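You operate a simulated robot arm through the tools that you are given. There is no shell and no other tool. Be economical: measure what you need, move in short steps, check, and stop when the job is done.

You run a simulated robot arm. Do the job below in one go: nothing can be reset, and whatever is moved stays where it is left.

JOB
Put the clamp from the top of the short steel bench on the blue cover. Then put the blue cup on the top of the short steel bench away on the top of the coolant tank. Then put the white cup on the top of the short steel bench away on the top of the coolant tank. Then fetch the mallet and set it on the top of the microscope bench. Then open the white cover, put the grey cloth from the top of the short steel bench on the dryer and shut the cover again. Then take the red tray and put it on the shelf of the long blue stand. Then press the screen button of the white microscope to switch it off. Then stack the card marked "257" from the top of the microscope bench on top of the card labelled "602". Then take the grey chip bin and leave it on the middle shelf of the rack. Then press the x zero button three times. Then turn the on-time knob to 10. Then stack the round insert marked "627" from the top of the long steel bench on top of the round insert marked "576". Then take the blue chip bin and leave it on the top of the desk. Then open the purple box lid. The order counts. Set down upright: blue cup, white cup.

The check looks at the end state, three seconds after you hand in, the way a careful person would. Anything else that was tipped, shoved, dropped, spilled or broken makes it a failure. Lids that push on must go on centred and level and be pressed home; caps that screw on are set level and turned clockwise until they are tight. Flat cloth is picked up by pressing the open fingertips on it (5 to 10 N) and closing them slowly along it; thin cloth reads only 2 to 8 mm in the jaws.

ROBOT AND FRAMES
A 7-joint arm with a fingered hand on a trunk, on a base that drives. Base frame: it is fixed to the floor where the robot stands at the start and does not move with it; the origin is under the middle of the robot, x ahead of it, y to its left, z up; the surface under the hand at the start is at about z = 780. Readings come in mm, degrees, newtons and seconds.
With the tool pointing down near the work surface it reaches from about 340 to 700 mm from the robot's upright axis, wherever it stands. Its first joint turns from -69.0 to 172.0 degrees. Places, roughly: blue chip bin (26x15x6 cm) [6400, 100, 800]; blue cover [500, 0, 750]; blue cup (7x7x8 cm) [1200, 100, 800]; card [2000, 2750, 750]; clamp (10x4x2 cm) [500, 100, 800]; cloth [1750, 250, 750]; dryer (17x14 cm) [2400, 2680, 800]; grey chip bin (26x15x6 cm) [4200, 7600, 600]; mallet (5x20x9 cm) [1900, -100, 800]; middle shelf of the rack [4500, 7600, 1000]; on-time knob [1500, -1600, 1100]; purple box lid [2400, 2900, 800]; red tray [1250, 500, 750]; round insert [5750, 0, 750]; screen button of the white microscope [1800, 2500, 900]; shelf of the long blue stand [3600, 200, 300]; top of the coolant tank (16x15 cm) [-4020, 5500, 260]; top of the desk [9100, -2900, 700]; top of the microscope bench [1800, 2500, 800]; white cover [2400, 2700, 900]; white cup (7x7x8 cm) [1700, 0, 800]; x zero button [2900, -1600, 1700]. Payload 3.4 kg.
The TCP is the grasp point between the finger pads, 25 mm short of the fingertips. In the tool frame z runs along the fingers and y along their closing line. The gripper opens to 88 mm. The gripper's body begins 29 mm behind the TCP. The gripper is a hand of 5 fingers: y runs from the thumb to the fingers, the wrist lies at [-13, -97, -162] in the tool frame, and closing takes about 1.5 s.
Orientation is that of the tool frame in the base frame, as [roll, pitch, yaw] about the fixed x, y, z axes, in that order (R = Rz(yaw) Ry(pitch) Rx(roll)). With the fingers straight down and the wrist toward the robot, the tool's x, y and z point along [0, 1, 0], [1, 0, 0] and [0, 0, -1] of the base frame.

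CONTROLS
- The arm moves only by the tool step_arm. Its argument "commands" is a list of rows, each an object of numbers (a shift or turn left out is 0, a gripper value left out holds the last): "tx", "ty", "tz": the shift along the base's x, y, z in mm; "ax", "ay", "az": the turn, a rotation vector about the base's x, y, z in degrees. In form: [{"tx": .., "ty": .., "tz": .., "ax": .., "ay": .., "az": ..}, ...]. A call has 1 to 8 rows; each row is the pose to reach, as a shift and turn from the pose commanded when the call began. "grip" is the closure in counts, from 0 (fully open) to 255 (shut), set as the call begins (left out, the last holds). Rows are played at 5 a second. More than 50 mm and 8.6 degrees between two rows, or a gripper value outside its range, and nothing of the call is played. A pose out of reach is approached as far as the arm can. The call stops where the force on the tool passes 40 N (or 10 N more than at its start, if that is more) or the arm is blocked; 0.2 s more then pass. Each finger travels about 153 mm/s and halts on what it meets, pressing with about 27 N; the grip force reading is that of the motor and also rises with nothing between the fingers. The clock runs only during rows and for 0.2 s after the last one: add rows that repeat a pose to give the fingers time. The reply holds the time, the measured pose of the TCP, the force on the tool along the base axes, the opening and the grip force, in the units named above and with some noise, with the torque about the TCP (base axes, N m) and any sound that the robot's microphone picked up, and new pictures: "views" is both (left out), scene, wrist or none.
- Cameras (640 x 400 px; columns grow to the right, rows downward): "scene" is now at [132.3, -19.1, 1313.1]; the picture's right is [-0.21, -0.98, -0.00], its down [-0.61, 0.13, -0.78] and it looks along [0.76, -0.17, -0.63] (base axes); focal length 254 px, centre (320, 200). "wrist" rides on the gripper at [59, -79, -105] in the tool frame; the picture's right is [-0.73, 0.32, -0.61], its down [-0.62, -0.68, 0.38] and it looks along [-0.29, 0.66, 0.70] (tool axes); focal length 234 px, centre (320, 200). There is no depth. A picture from a camera that has moved, and an enlarged one, comes with that camera's place and axes in the base frame and with its lens.
- slide_trunk(by): slides the trunk up (or, below 0, down) by that many mm; the arm and the scene camera ride with it, the base frame stays. It gives what a move gives, with no picture.
- base_move(legs): drives the robot by 1 to 6 legs, each [ahead, left, turn to the left] in mm, mm and degrees, along the robot's own axes; the way and the turn of a leg run together, so that a leg with both is an arc; at most 1500 mm and 180 degrees a leg. The arm and the cameras ride along, it lands a little off, and it stops where it bumps. It gives what a move gives, and a new picture of the scene camera.
- move_fingers(index, middle, ring, little, thumb_bend, thumb_turn): sets how far each is bent, from 0 (flat) to 1 (curled in); at 0.3 the hand is open as for a grip, at 0.7 the pads meet at the TCP. One left out holds its place. A second passes; each finger stops where it meets its share of the squeeze, and holds until it gets a number again. A gripper value or a shape takes the hand back. It gives what a move gives, with no picture; readings hold the bend of each and the force on index, middle, ring, little, thumb and palm. thumb_turn goes from beside the hand (0) to across from the fingers (1), as for a grip.
- hand_shape(shape): the hand has 5 fingers and takes this shape, open, in about a second: jaw (thumb against the fingers, like two jaws); tri (thumb and two fingers); tip (a fingertip pinch); poke (one finger out to press); point (the index stretched); flat (the hand flat); cup (the hand cupped); fist (a fist). The gripper value then closes the fingers along that shape, each until it touches; the sizes above hold for jaw. It gives what a move gives, with no picture.
- head_to(pan, tilt): turns the head with the scene camera to pan (to the left, within 86 degrees either way) and tilt (down, from -29 to 69), counted from straight ahead of the robot. It gives what a move gives, and a new picture of the scene camera.
- close_up(camera, box): a new picture of the part [left, top, right, bottom] of that camera's present view, enlarged. The clock stands still meanwhile.
- finish_job(): hands the job in; it is judged then, once.

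Work in short steps. Places have to be worked out from the pictures, the camera data and where the tool is seen: move nearer, look again, correct. Check each grasp and each placing, and mend what went wrong. You have 588 turns and 360 pictures in all, those below and enlarged ones among them. Open the gripper and draw the arm clear of the work before you hand the job in, unless the task says otherwise; then end with one line.

The tools are called after "Emit:" as a command line: name --argument value ..., lists and objects as JSON in quotes. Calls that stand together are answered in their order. step_arm: Moves the arm, as the interface text tells. Its arguments: {"type":"object","properties":{"commands":{"type":"array","items":{"type":"object","properties":{"tx":{"type":"number"},"ty":{"type":"number"},"tz":{"type":"number"},"ax":{"type":"number"},"ay":{"type":"number"},"az":{"type":"number"}}}},"grip":{"type":"number"},"views":{"type":"string","enum":["both","scene","wrist","none"]}},"required":["commands"]} The other tools are called the same way: slide_trunk (by) slides the trunk up or down; hand_shape (shape) gives the hand a shape; move_fingers (index, middle, ring, little, thumb_bend, thumb_turn) moves the fingers one by one; base_move (legs) drives the base; head_to (pan, tilt) turns the head that bears the scene camera; close_up (camera, box) takes an enlarged picture of a part of a camera's view; finish_job () hands the job in.

At the start:

```text
t: 0.0
eef_pos: [543.1, -66.3, 1080.9]
tcp_rot: [-179.9, 0.0, 90.1]
ft_force: [0.0, -0.5, 0.3]
moment: [-0.02, -0.02, -0.02]
grip_width: 87.6
grasp_force: 0.0
shape: jaw
bend: [0.3, 0.3, 0.3, 0.3, 0.3, 0.98]
finger forces: [0.1, 0.1, 0.0, 0.0, 0.1, 0.0]
trunk travel left (down, up): [-575.0, 365.0]
robot x, y, heading: [-2.1, -1.9, 0.1]
head pan, tilt: [-12.4, 38.8]
```

scene: 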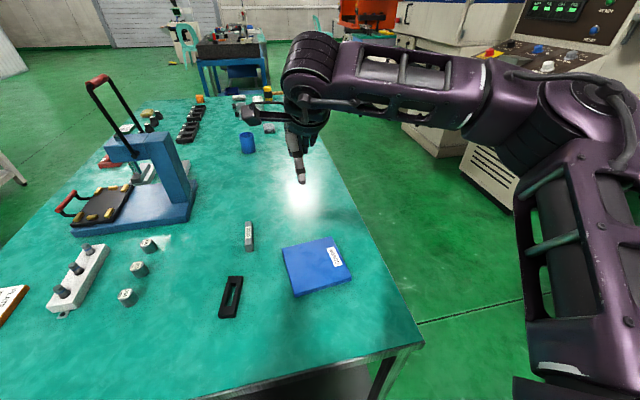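
wrist: 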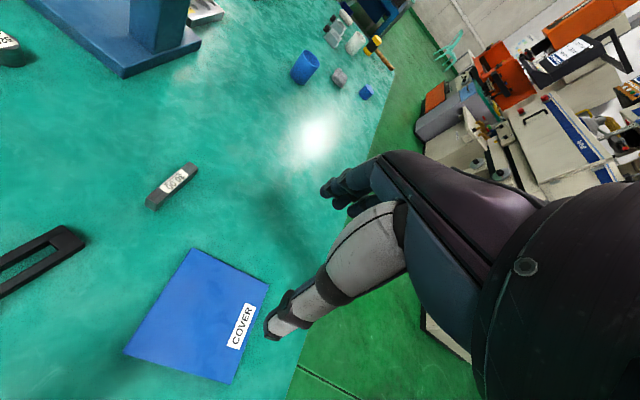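

The clamp is the slotted black strap at about (472,107), long axis about -13° from x. I'll swing the hand above it, turning so the jaws close across its width.

Emit:
step_arm --commands '[{"tx": -9, "ty": 22, "tz": -10, "az": 8.5}, {"tx": -18, "ty": 44, "tz": -20, "az": 17}, {"tx": -27, "ty": 66, "tz": -30, "az": 25.5}, {"tx": -36, "ty": 88, "tz": -40, "az": 34}, {"tx": -45, "ty": 110, "tz": -50, "az": 42.5}, {"tx": -54, "ty": 132, "tz": -60, "az": 51}, {"tx": -63, "ty": 154, "tz": -70, "az": 59.5}, {"tx": -72, "ty": 174, "tz": -80, "az": 68}]' --views "both"

```text
t: 1.8
eef_pos: [471.2, 110.0, 1001.9]
tcp_rot: [-180.0, 0.1, 158.2]
ft_force: [1.9, 0.1, -0.5]
moment: [-0.02, -0.03, -0.01]
grip_width: 87.7
grasp_force: 0.0
shape: jaw
bend: [0.3, 0.3, 0.3, 0.3, 0.3, 0.98]
finger forces: [0.0, 0.0, 0.1, 0.0, 0.0, 0.1]
trunk travel left (down, up): [-575.0, 365.0]
robot x, y, heading: [1.2, 4.3, 0.0]
head pan, tilt: [-12.4, 38.8]
camera scene: at [132.6, -18.4, 1313.1], right [-0.21, -0.98, 0.0], down [-0.61, 0.13, -0.78], along [0.76, -0.17, -0.63], focal length 254 px, centre (320, 200)
camera wrist: at [388.5, 57.6, 1106.0], right [0.79, 0.03, 0.61], down [0.33, -0.86, -0.38], along [0.51, 0.5, -0.7], focal length 234 px, centre (320, 200)
```

scene: 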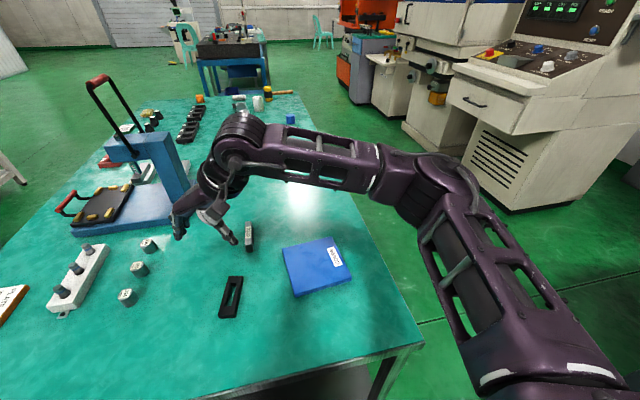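
wrist: 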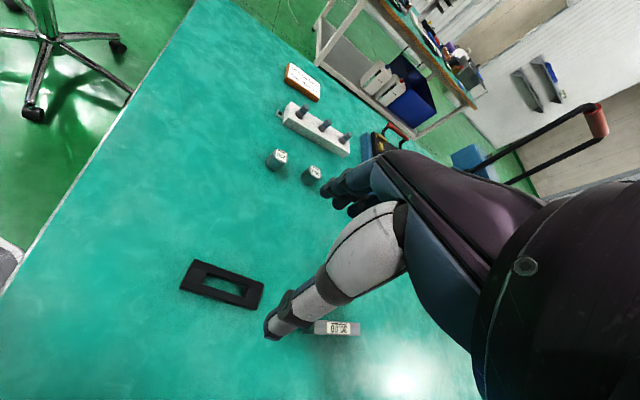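

Clamp centre confirmed at ≈(473,106). Turn 12° more and come down over it.

Emit:
step_arm --commands '[{"tz": -40, "az": 6, "tx": 1, "ty": -3}, {"tz": -80, "az": 12, "tx": 2, "ty": -4}, {"tz": -120, "az": 12, "tx": 2, "ty": -4}, {"tz": -155, "az": 12, "tx": 2, "ty": -4}, {"tz": -180, "az": 12, "tx": 2, "ty": -4}, {"tz": -193, "az": 12, "tx": 2, "ty": -4}]' --views "both"

```text
t: 3.2
eef_pos: [465.8, 104.1, 844.0]
tcp_rot: [173.5, 4.1, 161.4]
ft_force: [0.4, 0.3, -0.3]
moment: [0.04, 0.0, 0.0]
grip_width: 87.8
grasp_force: 0.0
shape: jaw
bend: [0.3, 0.3, 0.3, 0.3, 0.3, 0.98]
finger forces: [0.1, 0.1, 0.1, 0.1, 0.0, 0.0]
out of reach, approached as far as the arm can: row 1, 2, 3, 4, 5, 6
trunk travel left (down, up): [-575.0, 365.0]
robot x, y, heading: [2.7, 1.6, 0.2]
head pan, tilt: [-12.4, 38.8]
camera scene: at [134.6, -18.4, 1312.9], right [-0.21, -0.98, 0.0], down [-0.61, 0.13, -0.78], along [0.76, -0.17, -0.63], focal length 254 px, centre (320, 200)
camera wrist: at [375.8, 38.7, 934.7], right [0.72, 0.02, 0.69], down [0.42, -0.81, -0.41], along [0.55, 0.59, -0.59], focal length 234 px, centre (320, 200)
```

scene: 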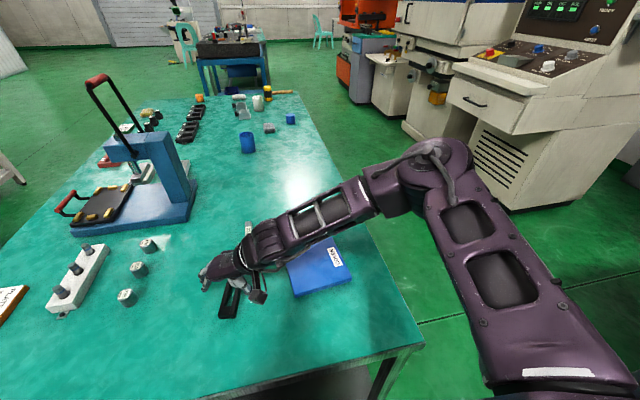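
wrist: 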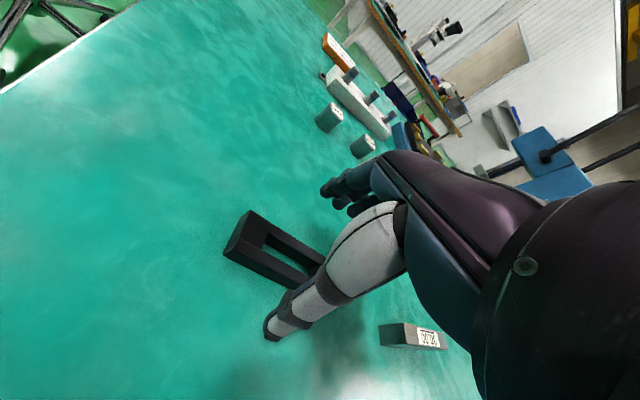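

The wrist limit stops that low pose. I'll go back up, then lower the trunk so the arm works in a more comfortable shape.

Emit:
step_arm --commands '[{"tz": 45}, {"tz": 90}, {"tz": 140}, {"tz": 190}]' --views "none"

Emit:
slide_trunk --by -120

```text
t: 4.2
eef_pos: [472.1, 101.5, 1000.4]
tcp_rot: [180.0, 0.0, 170.1]
ft_force: [-0.5, -0.3, -0.9]
moment: [0.0, 0.0, 0.0]
grip_width: 87.8
grasp_force: 0.1
shape: jaw
bend: [0.3, 0.3, 0.3, 0.3, 0.3, 0.98]
finger forces: [0.0, 0.0, 0.0, 0.1, 0.0, 0.1]
trunk travel left (down, up): [-575.0, 365.0]
robot x, y, heading: [-0.6, -1.5, 0.0]
head pan, tilt: [-12.4, 38.8]
```

```text
t: 5.7
eef_pos: [472.3, 101.3, 878.6]
tcp_rot: [179.9, -0.1, 170.0]
ft_force: [-0.2, -0.2, 1.0]
moment: [0.02, 0.0, 0.0]
grip_width: 88.0
grasp_force: 0.0
shape: jaw
bend: [0.3, 0.3, 0.3, 0.3, 0.3, 0.98]
finger forces: [0.0, 0.1, 0.0, 0.0, 0.0, 0.1]
trunk travel left (down, up): [-455.0, 485.0]
robot x, y, heading: [0.9, 2.1, 0.1]
head pan, tilt: [-12.4, 38.8]
```

That pose is fully reached now. A look before going down.

Emit:
step_arm --commands '[{"ty": 4}]' --views "wrist"

```text
t: 6.1
eef_pos: [472.4, 107.1, 880.4]
tcp_rot: [-179.9, 0.0, 169.9]
ft_force: [0.6, -0.1, -0.2]
moment: [0.02, 0.02, -0.03]
grip_width: 87.9
grasp_force: 0.0
shape: jaw
bend: [0.3, 0.3, 0.3, 0.3, 0.3, 0.98]
finger forces: [0.0, 0.0, 0.0, 0.1, 0.1, 0.0]
trunk travel left (down, up): [-455.0, 485.0]
robot x, y, heading: [-5.1, 2.8, -0.2]
head pan, tilt: [-12.4, 38.8]
camera wrist: at [401.9, 38.7, 984.3], right [0.77, 0.19, 0.61], down [0.5, -0.78, -0.38], along [0.4, 0.6, -0.7], focal length 234 px, centre (320, 200)
```

wrist: 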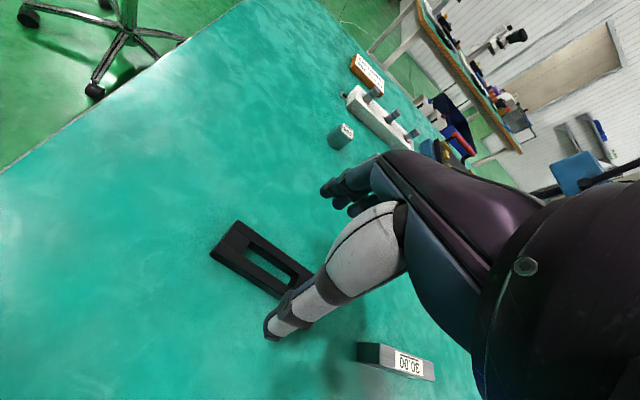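

Lined up over the clamp. Slide the trunk down the remaining height, leaving a bit for fine stepping.

Emit:
slide_trunk --by -62

Emit:
step_arm --commands '[{"tz": -5}, {"tz": -10}]' --views "both"

```text
t: 7.1
eef_pos: [473.1, 107.7, 818.3]
tcp_rot: [179.9, 0.0, 170.0]
ft_force: [0.4, 0.4, -0.8]
moment: [0.0, -0.01, 0.01]
grip_width: 88.1
grasp_force: 0.1
shape: jaw
bend: [0.3, 0.3, 0.3, 0.3, 0.3, 0.98]
finger forces: [0.1, 0.1, 0.0, 0.1, 0.0, 0.0]
trunk travel left (down, up): [-393.0, 547.0]
robot x, y, heading: [-1.7, 1.6, 0.1]
head pan, tilt: [-12.4, 38.8]
```

```text
t: 7.7
eef_pos: [473.4, 108.1, 808.1]
tcp_rot: [-180.0, 0.0, 170.0]
ft_force: [0.3, 0.2, 0.2]
moment: [-0.01, 0.03, -0.01]
grip_width: 87.6
grasp_force: 0.0
shape: jaw
bend: [0.3, 0.3, 0.3, 0.3, 0.3, 0.98]
finger forces: [0.0, 0.0, 0.0, 0.1, 0.1, 0.0]
trunk travel left (down, up): [-393.0, 547.0]
robot x, y, heading: [0.2, 0.6, 0.0]
head pan, tilt: [-12.4, 38.8]
camera scene: at [132.4, -19.0, 1131.1], right [-0.21, -0.98, 0.0], down [-0.61, 0.13, -0.78], along [0.76, -0.17, -0.63], focal length 254 px, centre (320, 200)
camera wrist: at [402.2, 38.6, 912.4], right [0.77, 0.19, 0.61], down [0.5, -0.78, -0.38], along [0.4, 0.6, -0.7], focal length 234 px, centre (320, 200)
```

scene: 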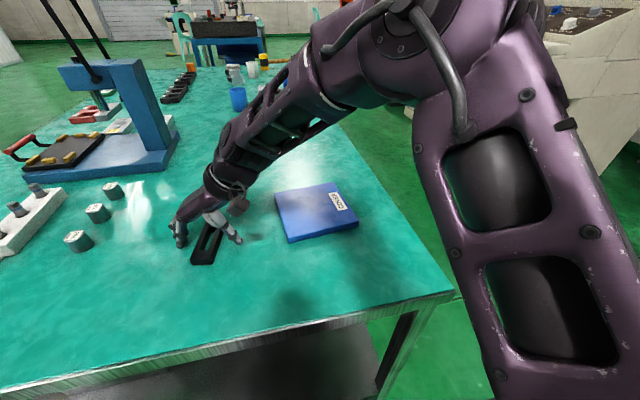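
wrist: 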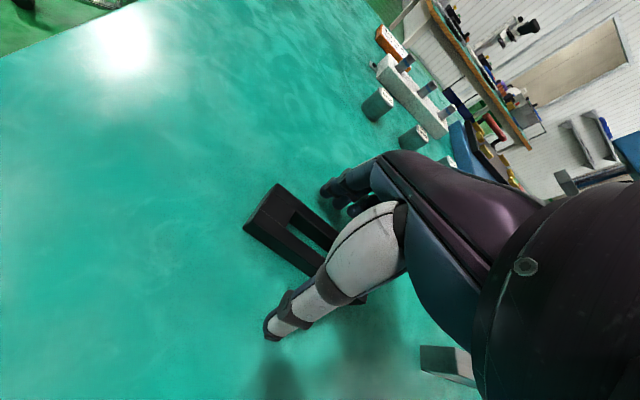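

Thumb and fingers straddle the clamp. Close the grip.

Emit:
step_arm --commands '[{}, {}, {}, {}, {}, {}, {}, {}]' --grip 255 --views "none"

Emit:
step_arm --commands '[{"tz": 25}, {"tz": 50}]' --views "both"

```text
t: 9.5
eef_pos: [472.6, 106.2, 808.4]
tcp_rot: [180.0, 0.0, 170.0]
ft_force: [-0.4, 0.2, 0.1]
moment: [-0.02, -0.01, -0.03]
grip_width: 29.0
grasp_force: 27.2
shape: jaw
bend: [0.74, 0.49, 0.47, 0.5, 0.74, 1.0]
finger forces: [13.9, 6.9, 3.2, 0.1, 23.8, 0.1]
trunk travel left (down, up): [-393.0, 547.0]
robot x, y, heading: [-0.6, 0.8, 0.1]
head pan, tilt: [-12.4, 38.8]
```

```text
t: 10.1
eef_pos: [474.4, 107.4, 859.5]
tcp_rot: [180.0, 0.1, 170.0]
ft_force: [0.3, -0.6, -3.1]
moment: [0.03, -0.05, -0.01]
grip_width: 29.0
grasp_force: 27.2
shape: jaw
bend: [0.74, 0.5, 0.48, 0.5, 0.75, 1.0]
finger forces: [14.2, 6.6, 3.1, 0.1, 24.1, 0.1]
trunk travel left (down, up): [-393.0, 547.0]
robot x, y, heading: [3.8, 3.1, 0.0]
head pan, tilt: [-12.4, 38.8]
camera scene: at [132.4, -18.9, 1131.1], right [-0.21, -0.98, 0.0], down [-0.61, 0.13, -0.78], along [0.76, -0.17, -0.63], focal length 254 px, centre (320, 200)
camera wrist: at [403.7, 38.4, 963.0], right [0.77, 0.19, 0.61], down [0.5, -0.78, -0.38], along [0.4, 0.6, -0.7], focal length 234 px, centre (320, 200)
```

scene: 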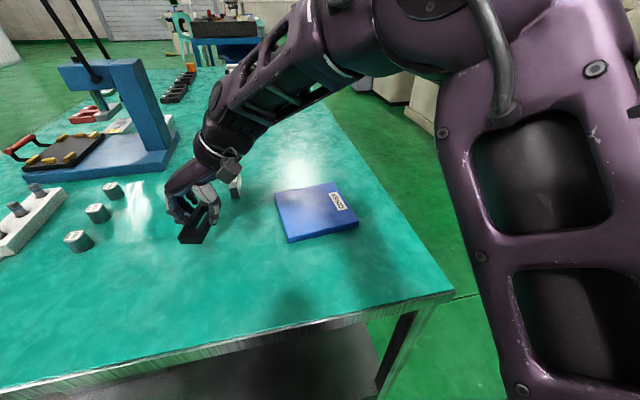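
wrist: 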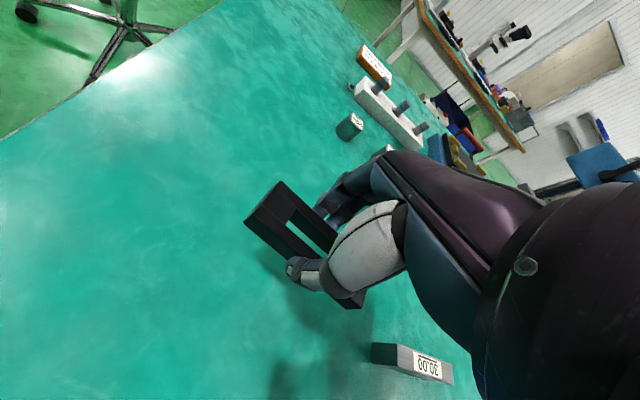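

The clamp is held. Carry it over the blue cover, centred at about (505,-91).

Emit:
step_arm --commands '[{"tz": 20, "ty": -30, "tx": 4}, {"tz": 30, "ty": -70, "tx": 10}, {"tz": 30, "ty": -110, "tx": 18}, {"tz": 30, "ty": -150, "tx": 24}, {"tz": 30, "ty": -197, "tx": 31}, {"tz": 10, "ty": -197, "tx": 31}]' --views "both"

```text
t: 11.5
eef_pos: [452.9, 70.2, 880.7]
tcp_rot: [179.8, 0.0, 170.0]
ft_force: [0.1, 0.0, -2.7]
moment: [0.01, 0.04, 0.0]
grip_width: 28.9
grasp_force: 26.8
shape: jaw
bend: [0.74, 0.5, 0.48, 0.5, 0.75, 1.0]
finger forces: [14.2, 6.7, 3.2, 0.0, 24.1, 0.1]
out of reach, approached as far as the arm can: row 1, 2, 3, 4, 5, 6
trunk travel left (down, up): [-393.0, 547.0]
robot x, y, heading: [-0.2, -0.7, -0.0]
head pan, tilt: [-12.4, 38.8]
camera scene: at [132.7, -18.9, 1131.1], right [-0.21, -0.98, 0.0], down [-0.61, 0.13, -0.78], along [0.76, -0.17, -0.63], focal length 254 px, centre (320, 200)
camera wrist: at [380.8, -0.1, 984.6], right [0.77, 0.19, 0.61], down [0.5, -0.78, -0.39], along [0.4, 0.6, -0.69], focal length 234 px, centre (320, 200)
```

scene: 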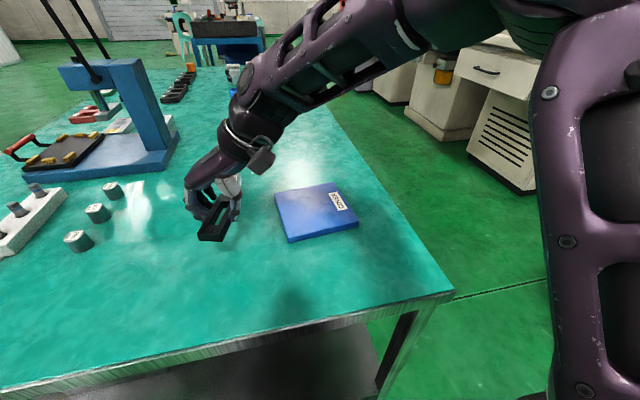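
wrist: 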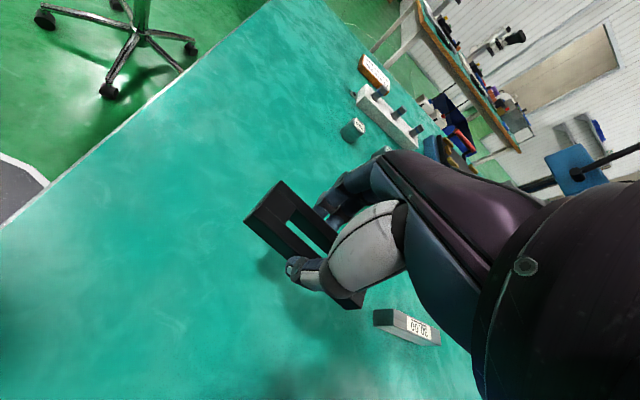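

The wrist limit binds there; turn the hand back toward yaw 100 while keeping the target position.

Emit:
step_arm --commands '[{"tz": 20, "az": -8.5}, {"tz": 20, "az": -17}, {"tz": 20, "az": -25.5}, {"tz": 20, "az": -34}, {"tz": 20, "az": -42.5}, {"tz": 20, "az": -51}, {"tz": 20, "az": -59.5}, {"tz": 20, "az": -68}]' --views "both"

```text
t: 13.3
eef_pos: [402.9, 109.1, 835.6]
tcp_rot: [-178.8, -4.3, 108.1]
ft_force: [0.2, 0.6, -3.6]
moment: [-0.01, -0.01, 0.01]
grip_width: 29.1
grasp_force: 26.7
shape: jaw
bend: [0.74, 0.5, 0.48, 0.5, 0.75, 1.0]
finger forces: [14.8, 7.1, 3.3, 0.0, 24.9, 0.0]
out of reach, approached as far as the arm can: row 1, 2, 3, 4, 5, 6, 7, 8
trunk travel left (down, up): [-393.0, 547.0]
robot x, y, heading: [1.3, 2.9, 0.1]
head pan, tilt: [-12.4, 38.8]
camera scene: at [117.8, 43.0, 1120.2], right [0.54, -0.84, 0.0], down [-0.61, -0.39, -0.69], along [0.58, 0.37, -0.72], focal length 254 px, centre (320, 200)
camera wrist: at [314.0, 132.4, 946.1], right [0.56, -0.63, 0.54], down [-0.47, -0.78, -0.42], along [0.68, -0.02, -0.73], focal length 234 px, centre (320, 200)
```

scene: 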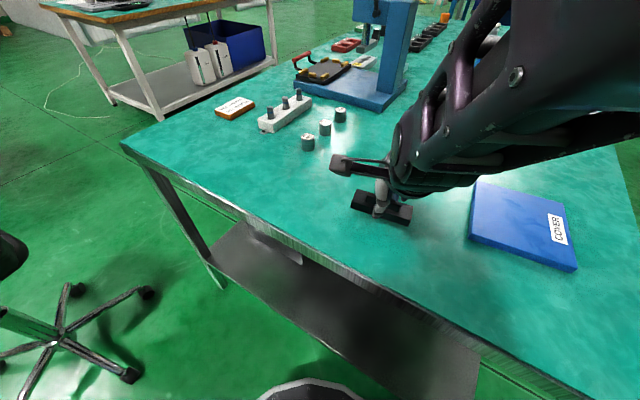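
wrist: 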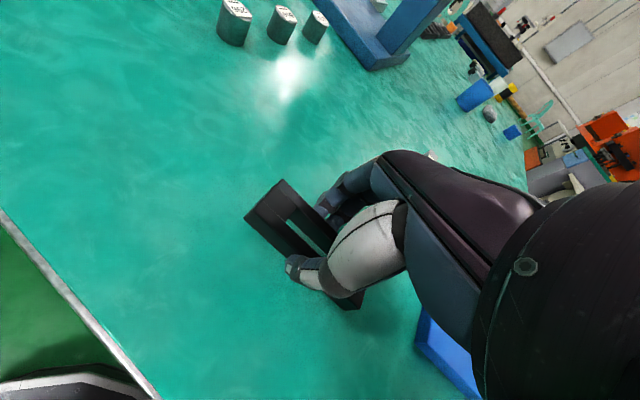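

The arm settled into an odd shape with the waist swung left. Raise the target so it becomes reachable.

Emit:
step_arm --commands '[{"tz": 50}, {"tz": 100}, {"tz": 130}, {"tz": 130}, {"tz": 130}]' --views "scene"

```text
t: 14.5
eef_pos: [420.2, 152.8, 887.5]
tcp_rot: [-178.3, -7.5, 110.3]
ft_force: [0.3, 1.0, -3.5]
moment: [0.02, 0.0, -0.04]
grip_width: 29.1
grasp_force: 26.6
shape: jaw
bend: [0.74, 0.5, 0.49, 0.5, 0.75, 0.99]
finger forces: [15.0, 7.2, 3.2, 0.1, 25.1, 0.1]
out of reach, approached as far as the arm can: row 1, 2, 3, 4, 5
trunk travel left (down, up): [-393.0, 547.0]
robot x, y, heading: [2.9, 0.2, -0.2]
head pan, tilt: [-12.4, 38.8]
camera scene: at [118.8, 42.3, 1122.8], right [0.52, -0.85, 0.0], down [-0.6, -0.36, -0.71], along [0.61, 0.37, -0.7], focal length 254 px, centre (320, 200)
```

scene: 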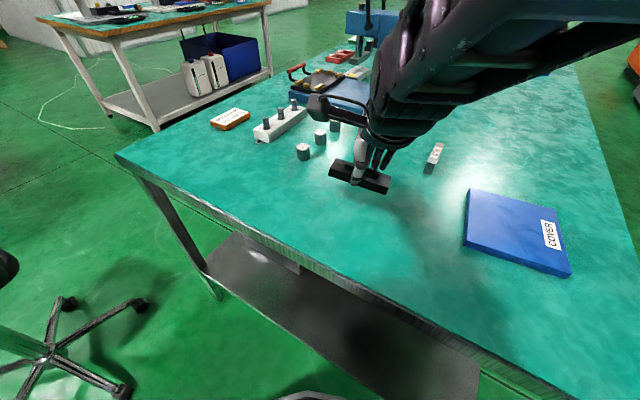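

Retrace: command back to the pose that worked, (472,110,1000) with yaw 170.

Emit:
step_arm --commands '[{"tx": -4, "ty": 25, "tz": -3, "az": 8.5}, {"tx": -8, "ty": 50, "tz": -6, "az": 17}, {"tx": -12, "ty": 75, "tz": -9, "az": 25.5}, {"tx": -16, "ty": 100, "tz": -12, "az": 34}, {"tx": -20, "ty": 125, "tz": -15, "az": 42.5}, {"tx": -24, "ty": 150, "tz": -18, "az": 51}, {"tx": -28, "ty": 175, "tz": -19, "az": 59.5}, {"tx": -32, "ty": 198, "tz": -19, "az": 68}]' --views "scene"

```text
t: 16.5
eef_pos: [391.0, 270.7, 909.6]
tcp_rot: [176.7, -5.4, 176.1]
ft_force: [-0.6, -0.3, -2.5]
moment: [-0.01, 0.0, 0.0]
grip_width: 29.0
grasp_force: 27.3
shape: jaw
bend: [0.74, 0.5, 0.49, 0.5, 0.75, 0.99]
finger forces: [15.1, 6.8, 3.2, 0.0, 25.1, 0.0]
out of reach, approached as far as the arm can: row 5, 6, 7, 8
trunk travel left (down, up): [-393.0, 547.0]
robot x, y, heading: [3.7, 2.4, -0.1]
head pan, tilt: [-12.4, 38.8]
stopped in row 8: the arm was blocked; the commanded pose is now the measured one
camera scene: at [132.4, -19.1, 1131.1], right [-0.21, -0.98, 0.0], down [-0.61, 0.13, -0.78], along [0.76, -0.17, -0.63], focal length 254 px, centre (320, 200)
```

scene: 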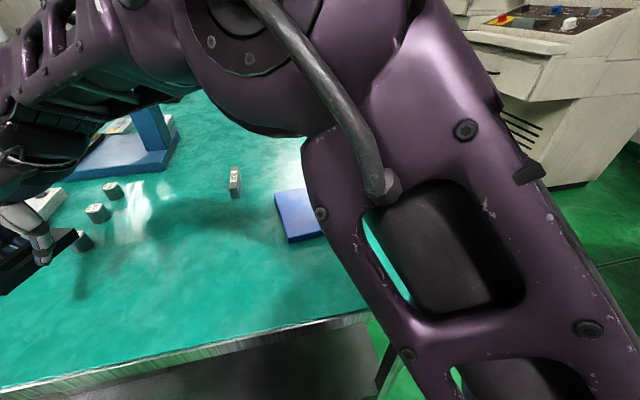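

The arm was blocked at (391,271,910). Look at the wrist view before moving.

Emit:
close_up --camera "wrist" --box '[0, 0, 640, 400]'

Emit:
head_to --pan 20 --tilt 45

```text
1.00 times, centred on (320, 200) of wrist (not enlarged: the box is as wide or as high as the picture)
camera zoom: at [337.9, 187.3, 1015.5], right [0.8, 0.23, 0.55], down [0.53, -0.7, -0.48], along [0.27, 0.68, -0.68], focal length 234 px, centre (320, 200)
```

zoom: 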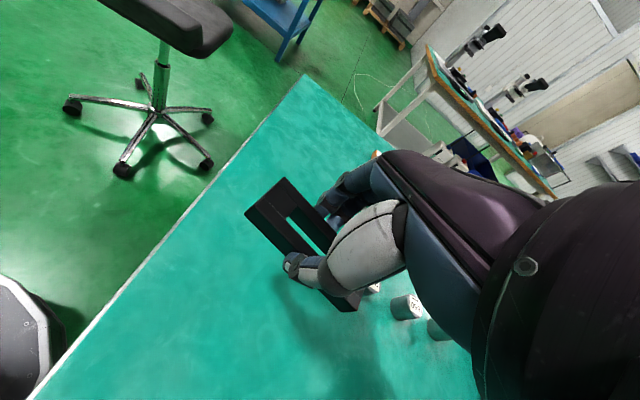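

```text
t: 17.5
eef_pos: [391.9, 271.4, 910.3]
tcp_rot: [176.7, -5.6, 176.1]
ft_force: [-0.3, 0.3, -2.8]
moment: [-0.01, 0.01, -0.01]
grip_width: 29.2
grasp_force: 27.0
shape: jaw
bend: [0.74, 0.5, 0.49, 0.5, 0.75, 0.99]
finger forces: [15.1, 6.8, 3.2, 0.1, 25.1, 0.1]
trunk travel left (down, up): [-393.0, 547.0]
robot x, y, heading: [0.7, 0.0, 0.1]
head pan, tilt: [20.0, 45.0]
camera scene: at [125.2, 27.4, 1122.0], right [0.34, -0.94, 0.0], down [-0.66, -0.24, -0.71], along [0.66, 0.24, -0.71], focal length 254 px, centre (320, 200)
```

scene: 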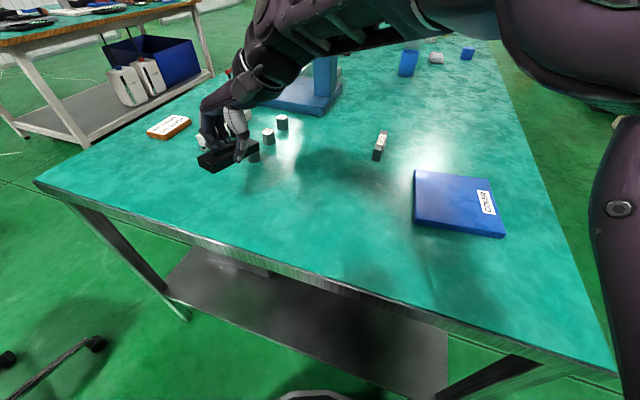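

Nothing has been disturbed. Raise the trunk so the whole arm has clearance, then work back to the starting-like pose.

Emit:
slide_trunk --by 182

Emit:
step_arm --commands '[{"tx": 10, "ty": -20, "az": -1, "ax": 1, "ay": 2}, {"tx": 20, "ty": -40, "ax": 2, "ay": 4, "az": -2}, {"tx": 35, "ty": -80, "ax": 2, "ay": 5, "az": -8}, {"tx": 50, "ty": -110, "ax": 2, "ay": 5, "az": -12}, {"tx": 65, "ty": -140, "ax": 2, "ay": 5, "az": -18}, {"tx": 80, "ty": -165, "ax": 2, "ay": 5, "az": -22}]' --views "scene"

```text
t: 19.5
eef_pos: [391.2, 271.2, 1093.1]
tcp_rot: [176.5, -5.6, 176.2]
ft_force: [0.7, 0.3, -4.1]
moment: [-0.01, -0.03, 0.01]
grip_width: 29.2
grasp_force: 26.6
shape: jaw
bend: [0.74, 0.5, 0.49, 0.5, 0.75, 0.99]
finger forces: [15.0, 6.8, 3.2, 0.1, 25.0, 0.0]
trunk travel left (down, up): [-575.0, 365.0]
robot x, y, heading: [-4.1, 1.0, 0.0]
head pan, tilt: [20.0, 45.0]
```

```text
t: 20.9
eef_pos: [470.2, 105.7, 1091.2]
tcp_rot: [176.3, -10.8, 154.4]
ft_force: [-0.1, 0.2, -2.6]
moment: [0.0, 0.01, -0.02]
grip_width: 29.1
grasp_force: 27.4
shape: jaw
bend: [0.74, 0.5, 0.49, 0.5, 0.75, 0.99]
finger forces: [15.0, 6.9, 3.2, 0.0, 25.0, 0.1]
trunk travel left (down, up): [-575.0, 365.0]
robot x, y, heading: [2.5, -1.8, 0.1]
head pan, tilt: [20.0, 45.0]
camera scene: at [125.6, 26.5, 1304.0], right [0.34, -0.94, 0.0], down [-0.66, -0.24, -0.71], along [0.66, 0.24, -0.71], focal length 254 px, centre (320, 200)
```

scene: 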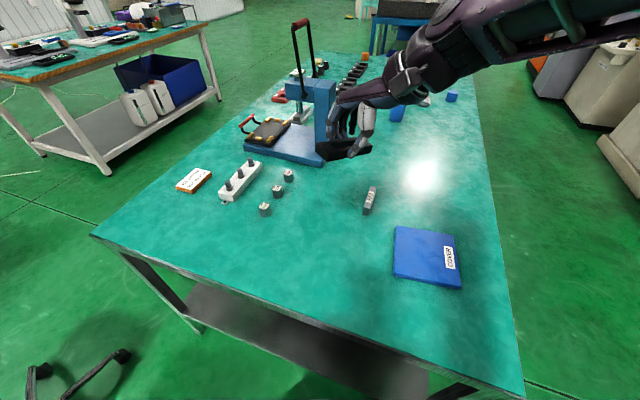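

I turned the tilt the wrong way; correct it: tool z tips toward (-x,+y), so ax≈-8, ay≈-8.

Emit:
step_arm --commands '[{"ax": -4, "ay": -4}, {"ax": -8, "ay": -8.1}]' --views "none"

Emit:
step_arm --commands '[{"tx": 10, "ty": -24, "az": -8}, {"tx": 20, "ty": -48, "az": -16}, {"tx": 30, "ty": -72, "az": -24}, {"tx": 35, "ty": -96, "az": -32}, {"tx": 38, "ty": -120, "az": -40}, {"tx": 38, "ty": -145, "az": -48}, {"tx": 38, "ty": -170, "az": -56}, {"tx": 36, "ty": -194, "az": -64}]' --views "none"

```text
t: 21.5
eef_pos: [466.3, 110.0, 1090.1]
tcp_rot: [179.6, -0.1, 154.2]
ft_force: [0.0, 0.8, -4.2]
moment: [0.02, -0.01, 0.04]
grip_width: 29.2
grasp_force: 27.1
shape: jaw
bend: [0.74, 0.5, 0.49, 0.5, 0.75, 0.99]
finger forces: [15.1, 6.8, 3.2, 0.0, 24.9, 0.0]
out of reach, approached as far as the arm can: row 2
trunk travel left (down, up): [-575.0, 365.0]
robot x, y, heading: [-1.9, -1.5, 0.1]
head pan, tilt: [20.0, 45.0]
```

```text
t: 23.3
eef_pos: [517.3, -74.1, 1092.9]
tcp_rot: [-179.8, -4.8, 82.9]
ft_force: [0.8, -9.3, -0.2]
moment: [0.39, 0.11, 0.29]
grip_width: 28.5
grasp_force: 27.1
shape: jaw
bend: [0.74, 0.51, 0.51, 0.5, 0.76, 0.98]
finger forces: [15.0, 7.1, 4.0, 0.0, 24.5, 0.0]
out of reach, approached as far as the arm can: row 1, 2, 3, 4, 5, 6, 7
trunk travel left (down, up): [-575.0, 365.0]
robot x, y, heading: [3.1, 0.9, -0.0]
head pan, tilt: [20.0, 45.0]
```

Let it settle and look.

Emit:
step_arm --commands '[{}, {}]' --views "both"

```text
t: 23.9
eef_pos: [507.5, -90.3, 1096.0]
tcp_rot: [-180.0, -0.1, 90.2]
ft_force: [-0.5, -0.5, -2.5]
moment: [0.04, 0.0, 0.01]
grip_width: 28.6
grasp_force: 26.8
shape: jaw
bend: [0.74, 0.51, 0.51, 0.5, 0.76, 0.98]
finger forces: [14.7, 6.8, 3.6, 0.0, 25.1, 0.0]
trunk travel left (down, up): [-575.0, 365.0]
robot x, y, heading: [1.9, 1.2, 0.0]
head pan, tilt: [20.0, 45.0]
camera scene: at [124.7, 24.2, 1304.1], right [0.34, -0.94, 0.0], down [-0.66, -0.24, -0.71], along [0.66, 0.24, -0.71], focal length 254 px, centre (320, 200)
camera wrist: at [428.1, -33.9, 1201.6], right [0.32, -0.73, 0.61], down [-0.68, -0.62, -0.38], along [0.66, -0.29, -0.7], focal length 234 px, centre (320, 200)
```

scene: 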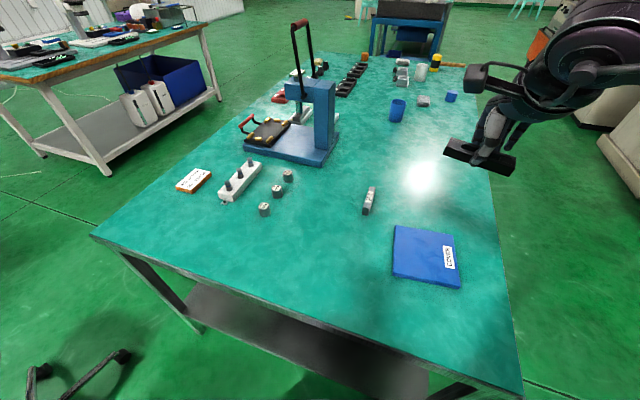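
wrist: 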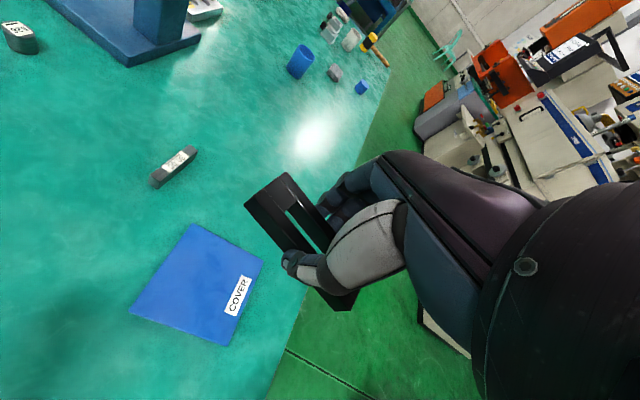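

Now straight down over the cover to TCP z≈850.

Emit:
step_arm --commands '[{"tz": -45}, {"tz": -90}, {"tz": -135}, {"tz": -180}, {"tz": -220}, {"tz": -244}, {"tz": -244}]' --views "both"

```text
t: 25.5
eef_pos: [502.4, -83.2, 847.1]
tcp_rot: [179.9, 0.0, 90.0]
ft_force: [-0.1, -0.3, -2.8]
moment: [0.02, 0.01, 0.0]
grip_width: 28.9
grasp_force: 26.4
shape: jaw
bend: [0.74, 0.51, 0.51, 0.5, 0.76, 0.98]
finger forces: [14.6, 6.6, 3.5, 0.0, 24.7, 0.0]
trunk travel left (down, up): [-575.0, 365.0]
robot x, y, heading: [-0.3, -2.8, -0.1]
head pan, tilt: [20.0, 45.0]
camera scene: at [125.1, 27.0, 1304.0], right [0.34, -0.94, 0.0], down [-0.66, -0.24, -0.71], along [0.66, 0.24, -0.71], focal length 254 px, centre (320, 200)
camera wrist: at [423.9, -26.7, 951.3], right [0.32, -0.73, 0.61], down [-0.68, -0.62, -0.38], along [0.66, -0.29, -0.7], focal length 234 px, centre (320, 200)
```

scene: 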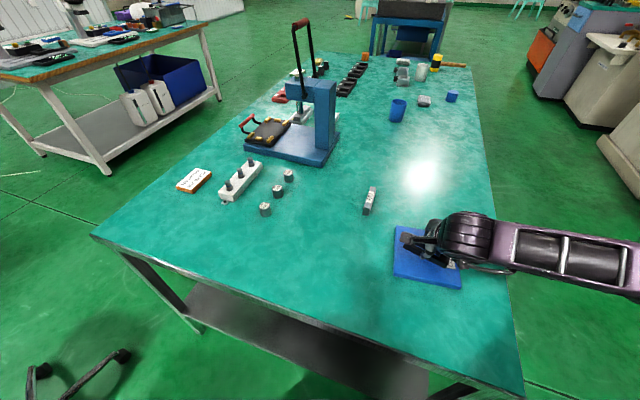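
wrist: 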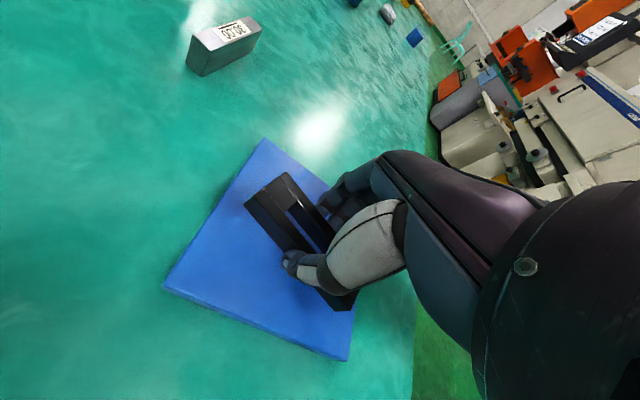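

Well placed over the cover. Lower gently until touch.

Emit:
step_arm --commands '[{"tz": -8, "tx": 2, "ty": -4}, {"tz": -12, "tx": 3, "ty": -5}, {"tz": -16, "tx": 3, "ty": -5}, {"tz": -19, "tx": 3, "ty": -5}]' --views "none"

```text
t: 26.5
eef_pos: [505.7, -89.3, 826.1]
tcp_rot: [-180.0, 0.0, 90.2]
ft_force: [0.2, -0.1, -2.5]
moment: [0.01, 0.03, -0.01]
grip_width: 28.3
grasp_force: 26.8
shape: jaw
bend: [0.74, 0.51, 0.51, 0.5, 0.76, 0.98]
finger forces: [14.6, 6.5, 3.5, 0.0, 24.7, 0.0]
trunk travel left (down, up): [-575.0, 365.0]
robot x, y, heading: [-0.0, 2.1, 0.1]
head pan, tilt: [20.0, 45.0]
```

Emit:
step_arm --commands '[{"tz": -2}, {"tz": -4}, {"tz": -6}, {"tz": -8}, {"tz": -10}]' --views "wrist"

```text
t: 27.7
eef_pos: [504.5, -90.1, 821.4]
tcp_rot: [179.4, -0.1, 90.1]
ft_force: [1.1, -2.1, 29.8]
moment: [0.01, -0.32, 0.01]
grip_width: 30.0
grasp_force: 26.9
shape: jaw
bend: [0.74, 0.5, 0.5, 0.5, 0.76, 0.98]
finger forces: [21.0, 8.8, 4.1, 0.1, 28.9, 0.0]
trunk travel left (down, up): [-575.0, 365.0]
robot x, y, heading: [1.6, 1.2, 0.3]
head pan, tilt: [20.0, 45.0]
camera wrist: at [425.4, -31.9, 925.2], right [0.32, -0.73, 0.61], down [-0.68, -0.62, -0.39], along [0.66, -0.29, -0.69], focal length 234 px, centre (320, 200)
```

wrist: 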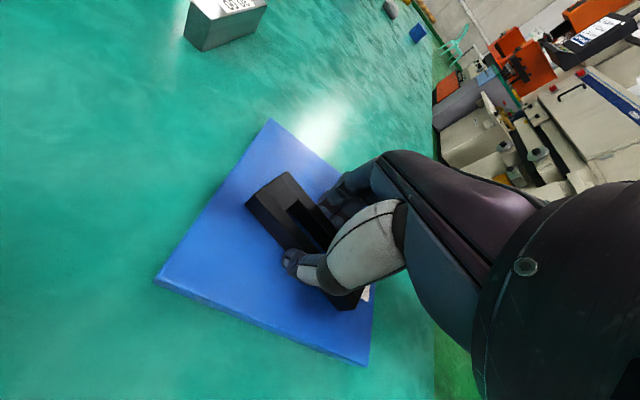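

Contact. Ease off and open slowly, then rise.

Emit:
step_arm --commands '[{"tz": 3}, {"tz": 4}]' --views "none"

Emit:
step_arm --commands '[{}, {}, {}, {}, {}, {}]' --grip 0 --views "none"

Emit:
step_arm --commands '[{"tz": 30}, {"tz": 70}, {"tz": 110}, {"tz": 160}, {"tz": 200}, {"tz": 250}]' --views "both"

```text
t: 28.3
eef_pos: [504.2, -89.1, 821.4]
tcp_rot: [179.9, 0.0, 90.1]
ft_force: [4.6, -0.1, 19.7]
moment: [-0.07, -0.32, 0.02]
grip_width: 30.2
grasp_force: 26.8
shape: jaw
bend: [0.74, 0.49, 0.5, 0.5, 0.77, 0.98]
finger forces: [18.0, 9.0, 4.0, 0.0, 25.6, 0.1]
trunk travel left (down, up): [-575.0, 365.0]
robot x, y, heading: [-0.3, 3.9, -0.1]
head pan, tilt: [20.0, 45.0]
```

```text
t: 29.7
eef_pos: [503.9, -89.4, 822.1]
tcp_rot: [-180.0, 0.0, 90.1]
ft_force: [-1.7, 0.8, 5.7]
moment: [-0.04, -0.23, -0.02]
grip_width: 86.1
grasp_force: 0.1
shape: jaw
bend: [0.3, 0.3, 0.3, 0.3, 0.3, 0.98]
finger forces: [0.1, 6.9, 0.0, 0.0, 0.1, 0.0]
trunk travel left (down, up): [-575.0, 365.0]
robot x, y, heading: [-0.1, -6.8, -0.4]
head pan, tilt: [20.0, 45.0]
```

```text
t: 31.1
eef_pos: [504.4, -88.6, 1071.2]
tcp_rot: [-180.0, 0.0, 90.2]
ft_force: [-0.5, 0.2, 1.1]
moment: [0.0, 0.0, -0.02]
grip_width: 87.7
grasp_force: 0.0
shape: jaw
bend: [0.3, 0.3, 0.3, 0.3, 0.3, 0.98]
finger forces: [0.0, 0.0, 0.0, 0.0, 0.1, 0.1]
trunk travel left (down, up): [-575.0, 365.0]
robot x, y, heading: [-2.0, -2.4, 0.1]
head pan, tilt: [20.0, 45.0]
camera scene: at [123.7, 27.8, 1304.1], right [0.34, -0.94, 0.0], down [-0.66, -0.24, -0.71], along [0.67, 0.24, -0.71], focal length 254 px, centre (320, 200)
camera wrist: at [425.8, -31.5, 1175.6], right [0.32, -0.73, 0.61], down [-0.68, -0.62, -0.38], along [0.66, -0.29, -0.7], focal length 234 px, centre (320, 200)
```

scene: 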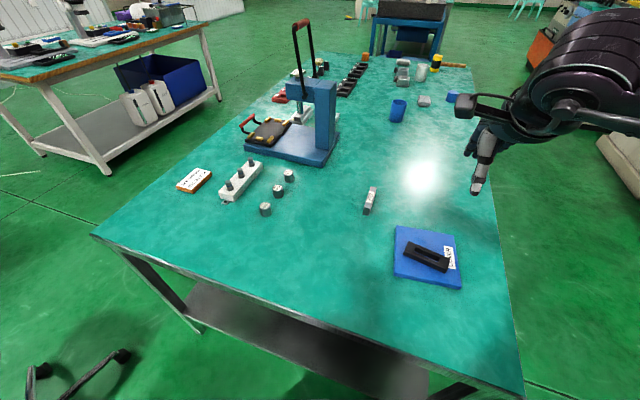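
wrist: 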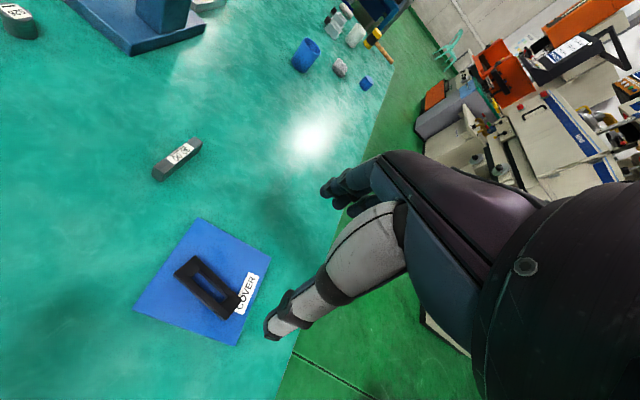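

Clamp sits on the cover. Next, drive round to the right-hand side of the bench to reach the blue cup at about (1186,70).

Emit:
base_move --legs '[[0, -640, 0], [1186, 0, 0], [0, 0, 90]]'

```text
t: 44.1
eef_pos: [1272.2, -140.1, 1070.0]
tcp_rot: [-179.9, 0.0, -179.9]
ft_force: [0.2, 0.7, -0.3]
moment: [-0.03, 0.01, 0.02]
grip_width: 87.5
grasp_force: 0.0
shape: jaw
bend: [0.3, 0.3, 0.3, 0.3, 0.3, 0.98]
finger forces: [0.0, 0.0, 0.0, 0.0, 0.0, 0.0]
trunk travel left (down, up): [-575.0, 365.0]
robot x, y, heading: [1183.1, -645.4, 90.1]
head pan, tilt: [20.0, 45.0]
camera scene: at [1153.8, -520.3, 1304.0], right [0.94, 0.34, 0.0], down [0.24, -0.66, -0.71], along [-0.24, 0.66, -0.71], focal length 254 px, centre (320, 200)
```

scene: 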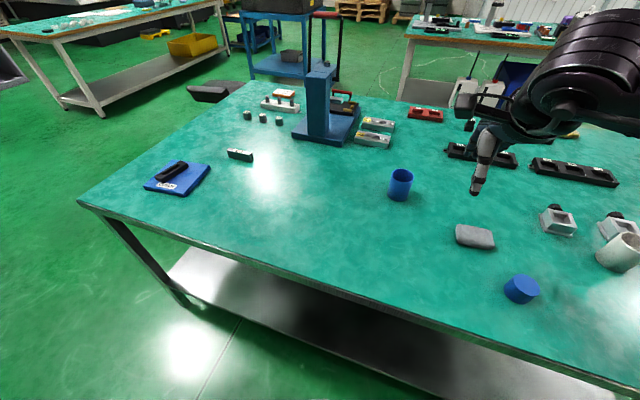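

Blue cup is at ≈(1187,64). Edge in 55 mm closer, then bring the hand over it.

Emit:
base_move --legs '[[55, 0, 0]]'

Emit:
step_arm --commands '[{"tx": -20, "ty": 35, "tz": -10}, {"tx": -40, "ty": 70, "tz": -30}, {"tx": -60, "ty": 105, "tz": -50}, {"tx": -85, "ty": 145, "tz": -70}, {"tx": -85, "ty": 145, "tz": -90}]' --views "both"

```text
t: 45.1
eef_pos: [1271.6, -84.3, 1068.6]
tcp_rot: [-179.9, -0.1, -179.9]
ft_force: [-0.8, 0.3, 0.1]
moment: [-0.01, 0.02, 0.01]
grip_width: 88.1
grasp_force: 0.0
shape: jaw
bend: [0.3, 0.3, 0.3, 0.3, 0.3, 0.98]
finger forces: [0.1, 0.0, 0.0, 0.1, 0.1, 0.0]
trunk travel left (down, up): [-575.0, 365.0]
robot x, y, heading: [1185.6, -588.6, 89.8]
head pan, tilt: [20.0, 45.0]
camera scene: at [1153.6, -464.0, 1303.9], right [0.94, 0.34, 0.0], down [0.24, -0.67, -0.71], along [-0.24, 0.66, -0.71], focal length 254 px, centre (320, 200)
```

scene: 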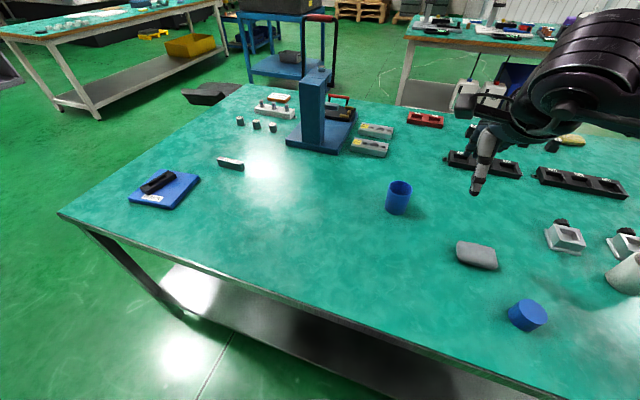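

```text
refused: row 4 steps farther than a row can; nothing moved
```

Emit:
step_arm --commands '[{"tx": -15, "ty": 25, "tz": -20}, {"tx": -30, "ty": 50, "tz": -40}, {"tx": -45, "ty": 75, "tz": -60}, {"tx": -60, "ty": 100, "tz": -80}, {"tx": -75, "ty": 125, "tz": -100}, {"tx": -86, "ty": 150, "tz": -120}, {"tx": -86, "ty": 150, "tz": -140}]' --views "both"

```text
t: 46.7
eef_pos: [1188.5, 66.3, 929.2]
tcp_rot: [-179.9, -0.2, -179.8]
ft_force: [-0.1, -0.7, 0.3]
moment: [0.0, 0.0, 0.01]
grip_width: 87.7
grasp_force: 0.0
shape: jaw
bend: [0.3, 0.3, 0.3, 0.3, 0.3, 0.98]
finger forces: [0.0, 0.0, 0.0, 0.0, 0.1, 0.1]
trunk travel left (down, up): [-575.0, 365.0]
robot x, y, heading: [1184.0, -589.8, 90.1]
head pan, tilt: [20.0, 45.0]
camera scene: at [1154.2, -465.4, 1304.1], right [0.94, 0.34, 0.0], down [0.24, -0.66, -0.71], along [-0.24, 0.66, -0.71], focal length 254 px, centre (320, 200)
camera wrist: at [1130.7, -13.4, 1033.7], right [0.73, 0.32, 0.61], down [0.62, -0.68, -0.38], along [0.29, 0.66, -0.7], focal length 234 px, centre (320, 200)
```

scene: 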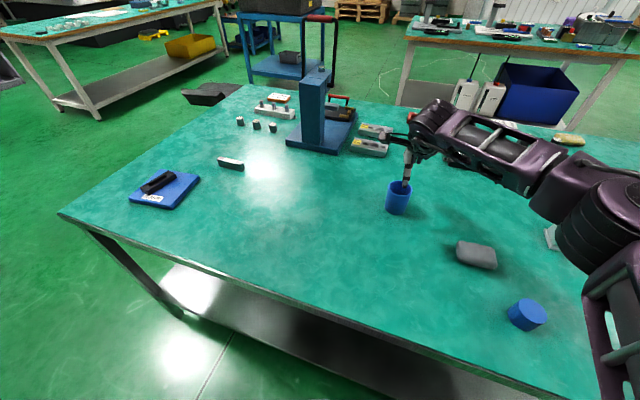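
wrist: 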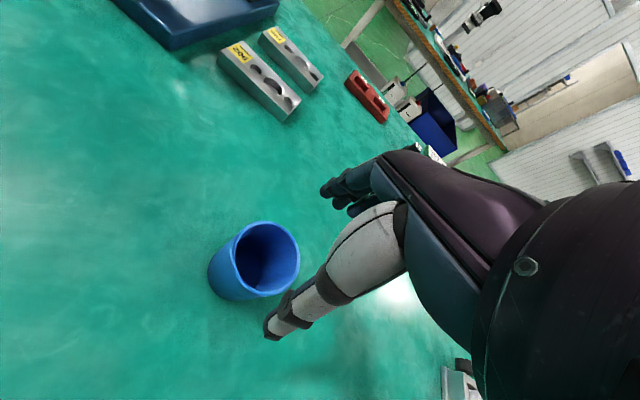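

Cup centre ≈(1185,65). Lower partly and check the straddle.

Emit:
step_arm --commands '[{"tx": -2, "ty": -1, "tz": -20}, {"tx": -2, "ty": -1, "tz": -35}, {"tx": -2, "ty": -1, "tz": -48}]' --views "both"

```text
t: 47.5
eef_pos: [1183.7, 65.8, 882.9]
tcp_rot: [180.0, -0.1, -179.8]
ft_force: [-0.7, 0.0, -0.7]
moment: [-0.01, -0.02, 0.0]
grip_width: 87.6
grasp_force: 0.1
shape: jaw
bend: [0.3, 0.3, 0.3, 0.3, 0.3, 0.98]
finger forces: [0.0, 0.0, 0.0, 0.0, 0.1, 0.1]
trunk travel left (down, up): [-575.0, 365.0]
robot x, y, heading: [1184.2, -592.9, 90.0]
head pan, tilt: [20.0, 45.0]
camera scene: at [1153.7, -465.1, 1304.0], right [0.94, 0.34, 0.0], down [0.24, -0.66, -0.71], along [-0.24, 0.66, -0.71], focal length 254 px, centre (320, 200)
camera wrist: at [1127.4, -14.4, 986.7], right [0.73, 0.33, 0.61], down [0.63, -0.68, -0.38], along [0.29, 0.66, -0.7], focal length 234 px, centre (320, 200)
```

scene: 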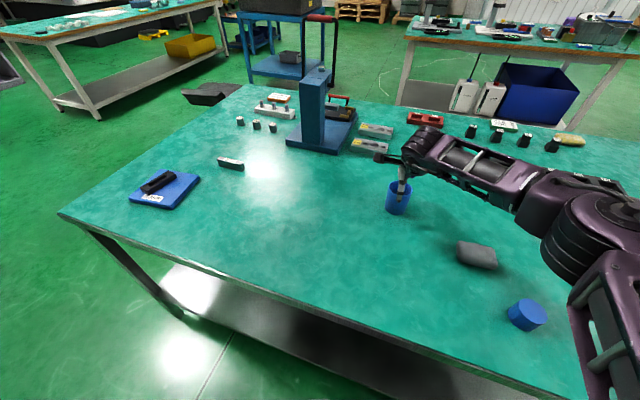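
wrist: 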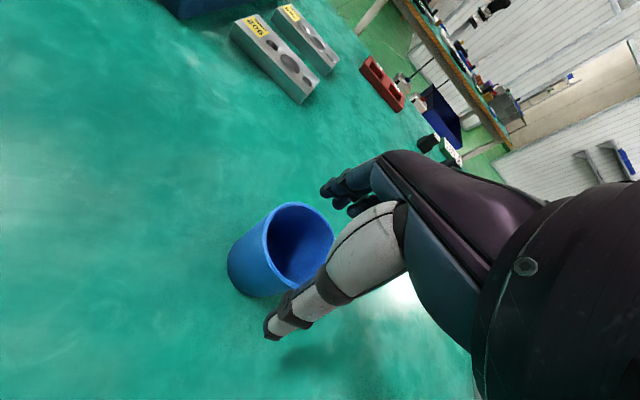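

Centred within a few mm; shift 2 mm and go down to z≈842, then close.

Emit:
step_arm --commands '[{"tx": -1, "ty": -2, "tz": -10}, {"tx": -1, "ty": -2, "tz": -20}, {"tx": -1, "ty": -2, "tz": -30}, {"tx": -1, "ty": -2, "tz": -40}]' --views "wrist"

```text
t: 48.5
eef_pos: [1184.0, 62.2, 842.9]
tcp_rot: [179.9, -0.2, -179.9]
ft_force: [-0.2, 2.0, 2.6]
moment: [0.05, 0.01, -0.01]
grip_width: 87.8
grasp_force: 0.0
shape: jaw
bend: [0.29, 0.3, 0.3, 0.3, 0.3, 0.98]
finger forces: [2.2, 0.1, 0.1, 0.0, 0.1, 0.0]
trunk travel left (down, up): [-575.0, 365.0]
robot x, y, heading: [1183.1, -590.7, 90.1]
head pan, tilt: [20.0, 45.0]
camera wrist: at [1125.9, -18.0, 947.1], right [0.73, 0.32, 0.61], down [0.63, -0.68, -0.39], along [0.29, 0.66, -0.7], focal length 234 px, centre (320, 200)
```

wrist: 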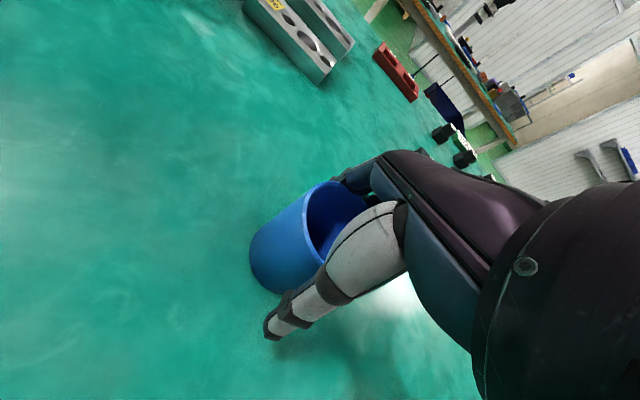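

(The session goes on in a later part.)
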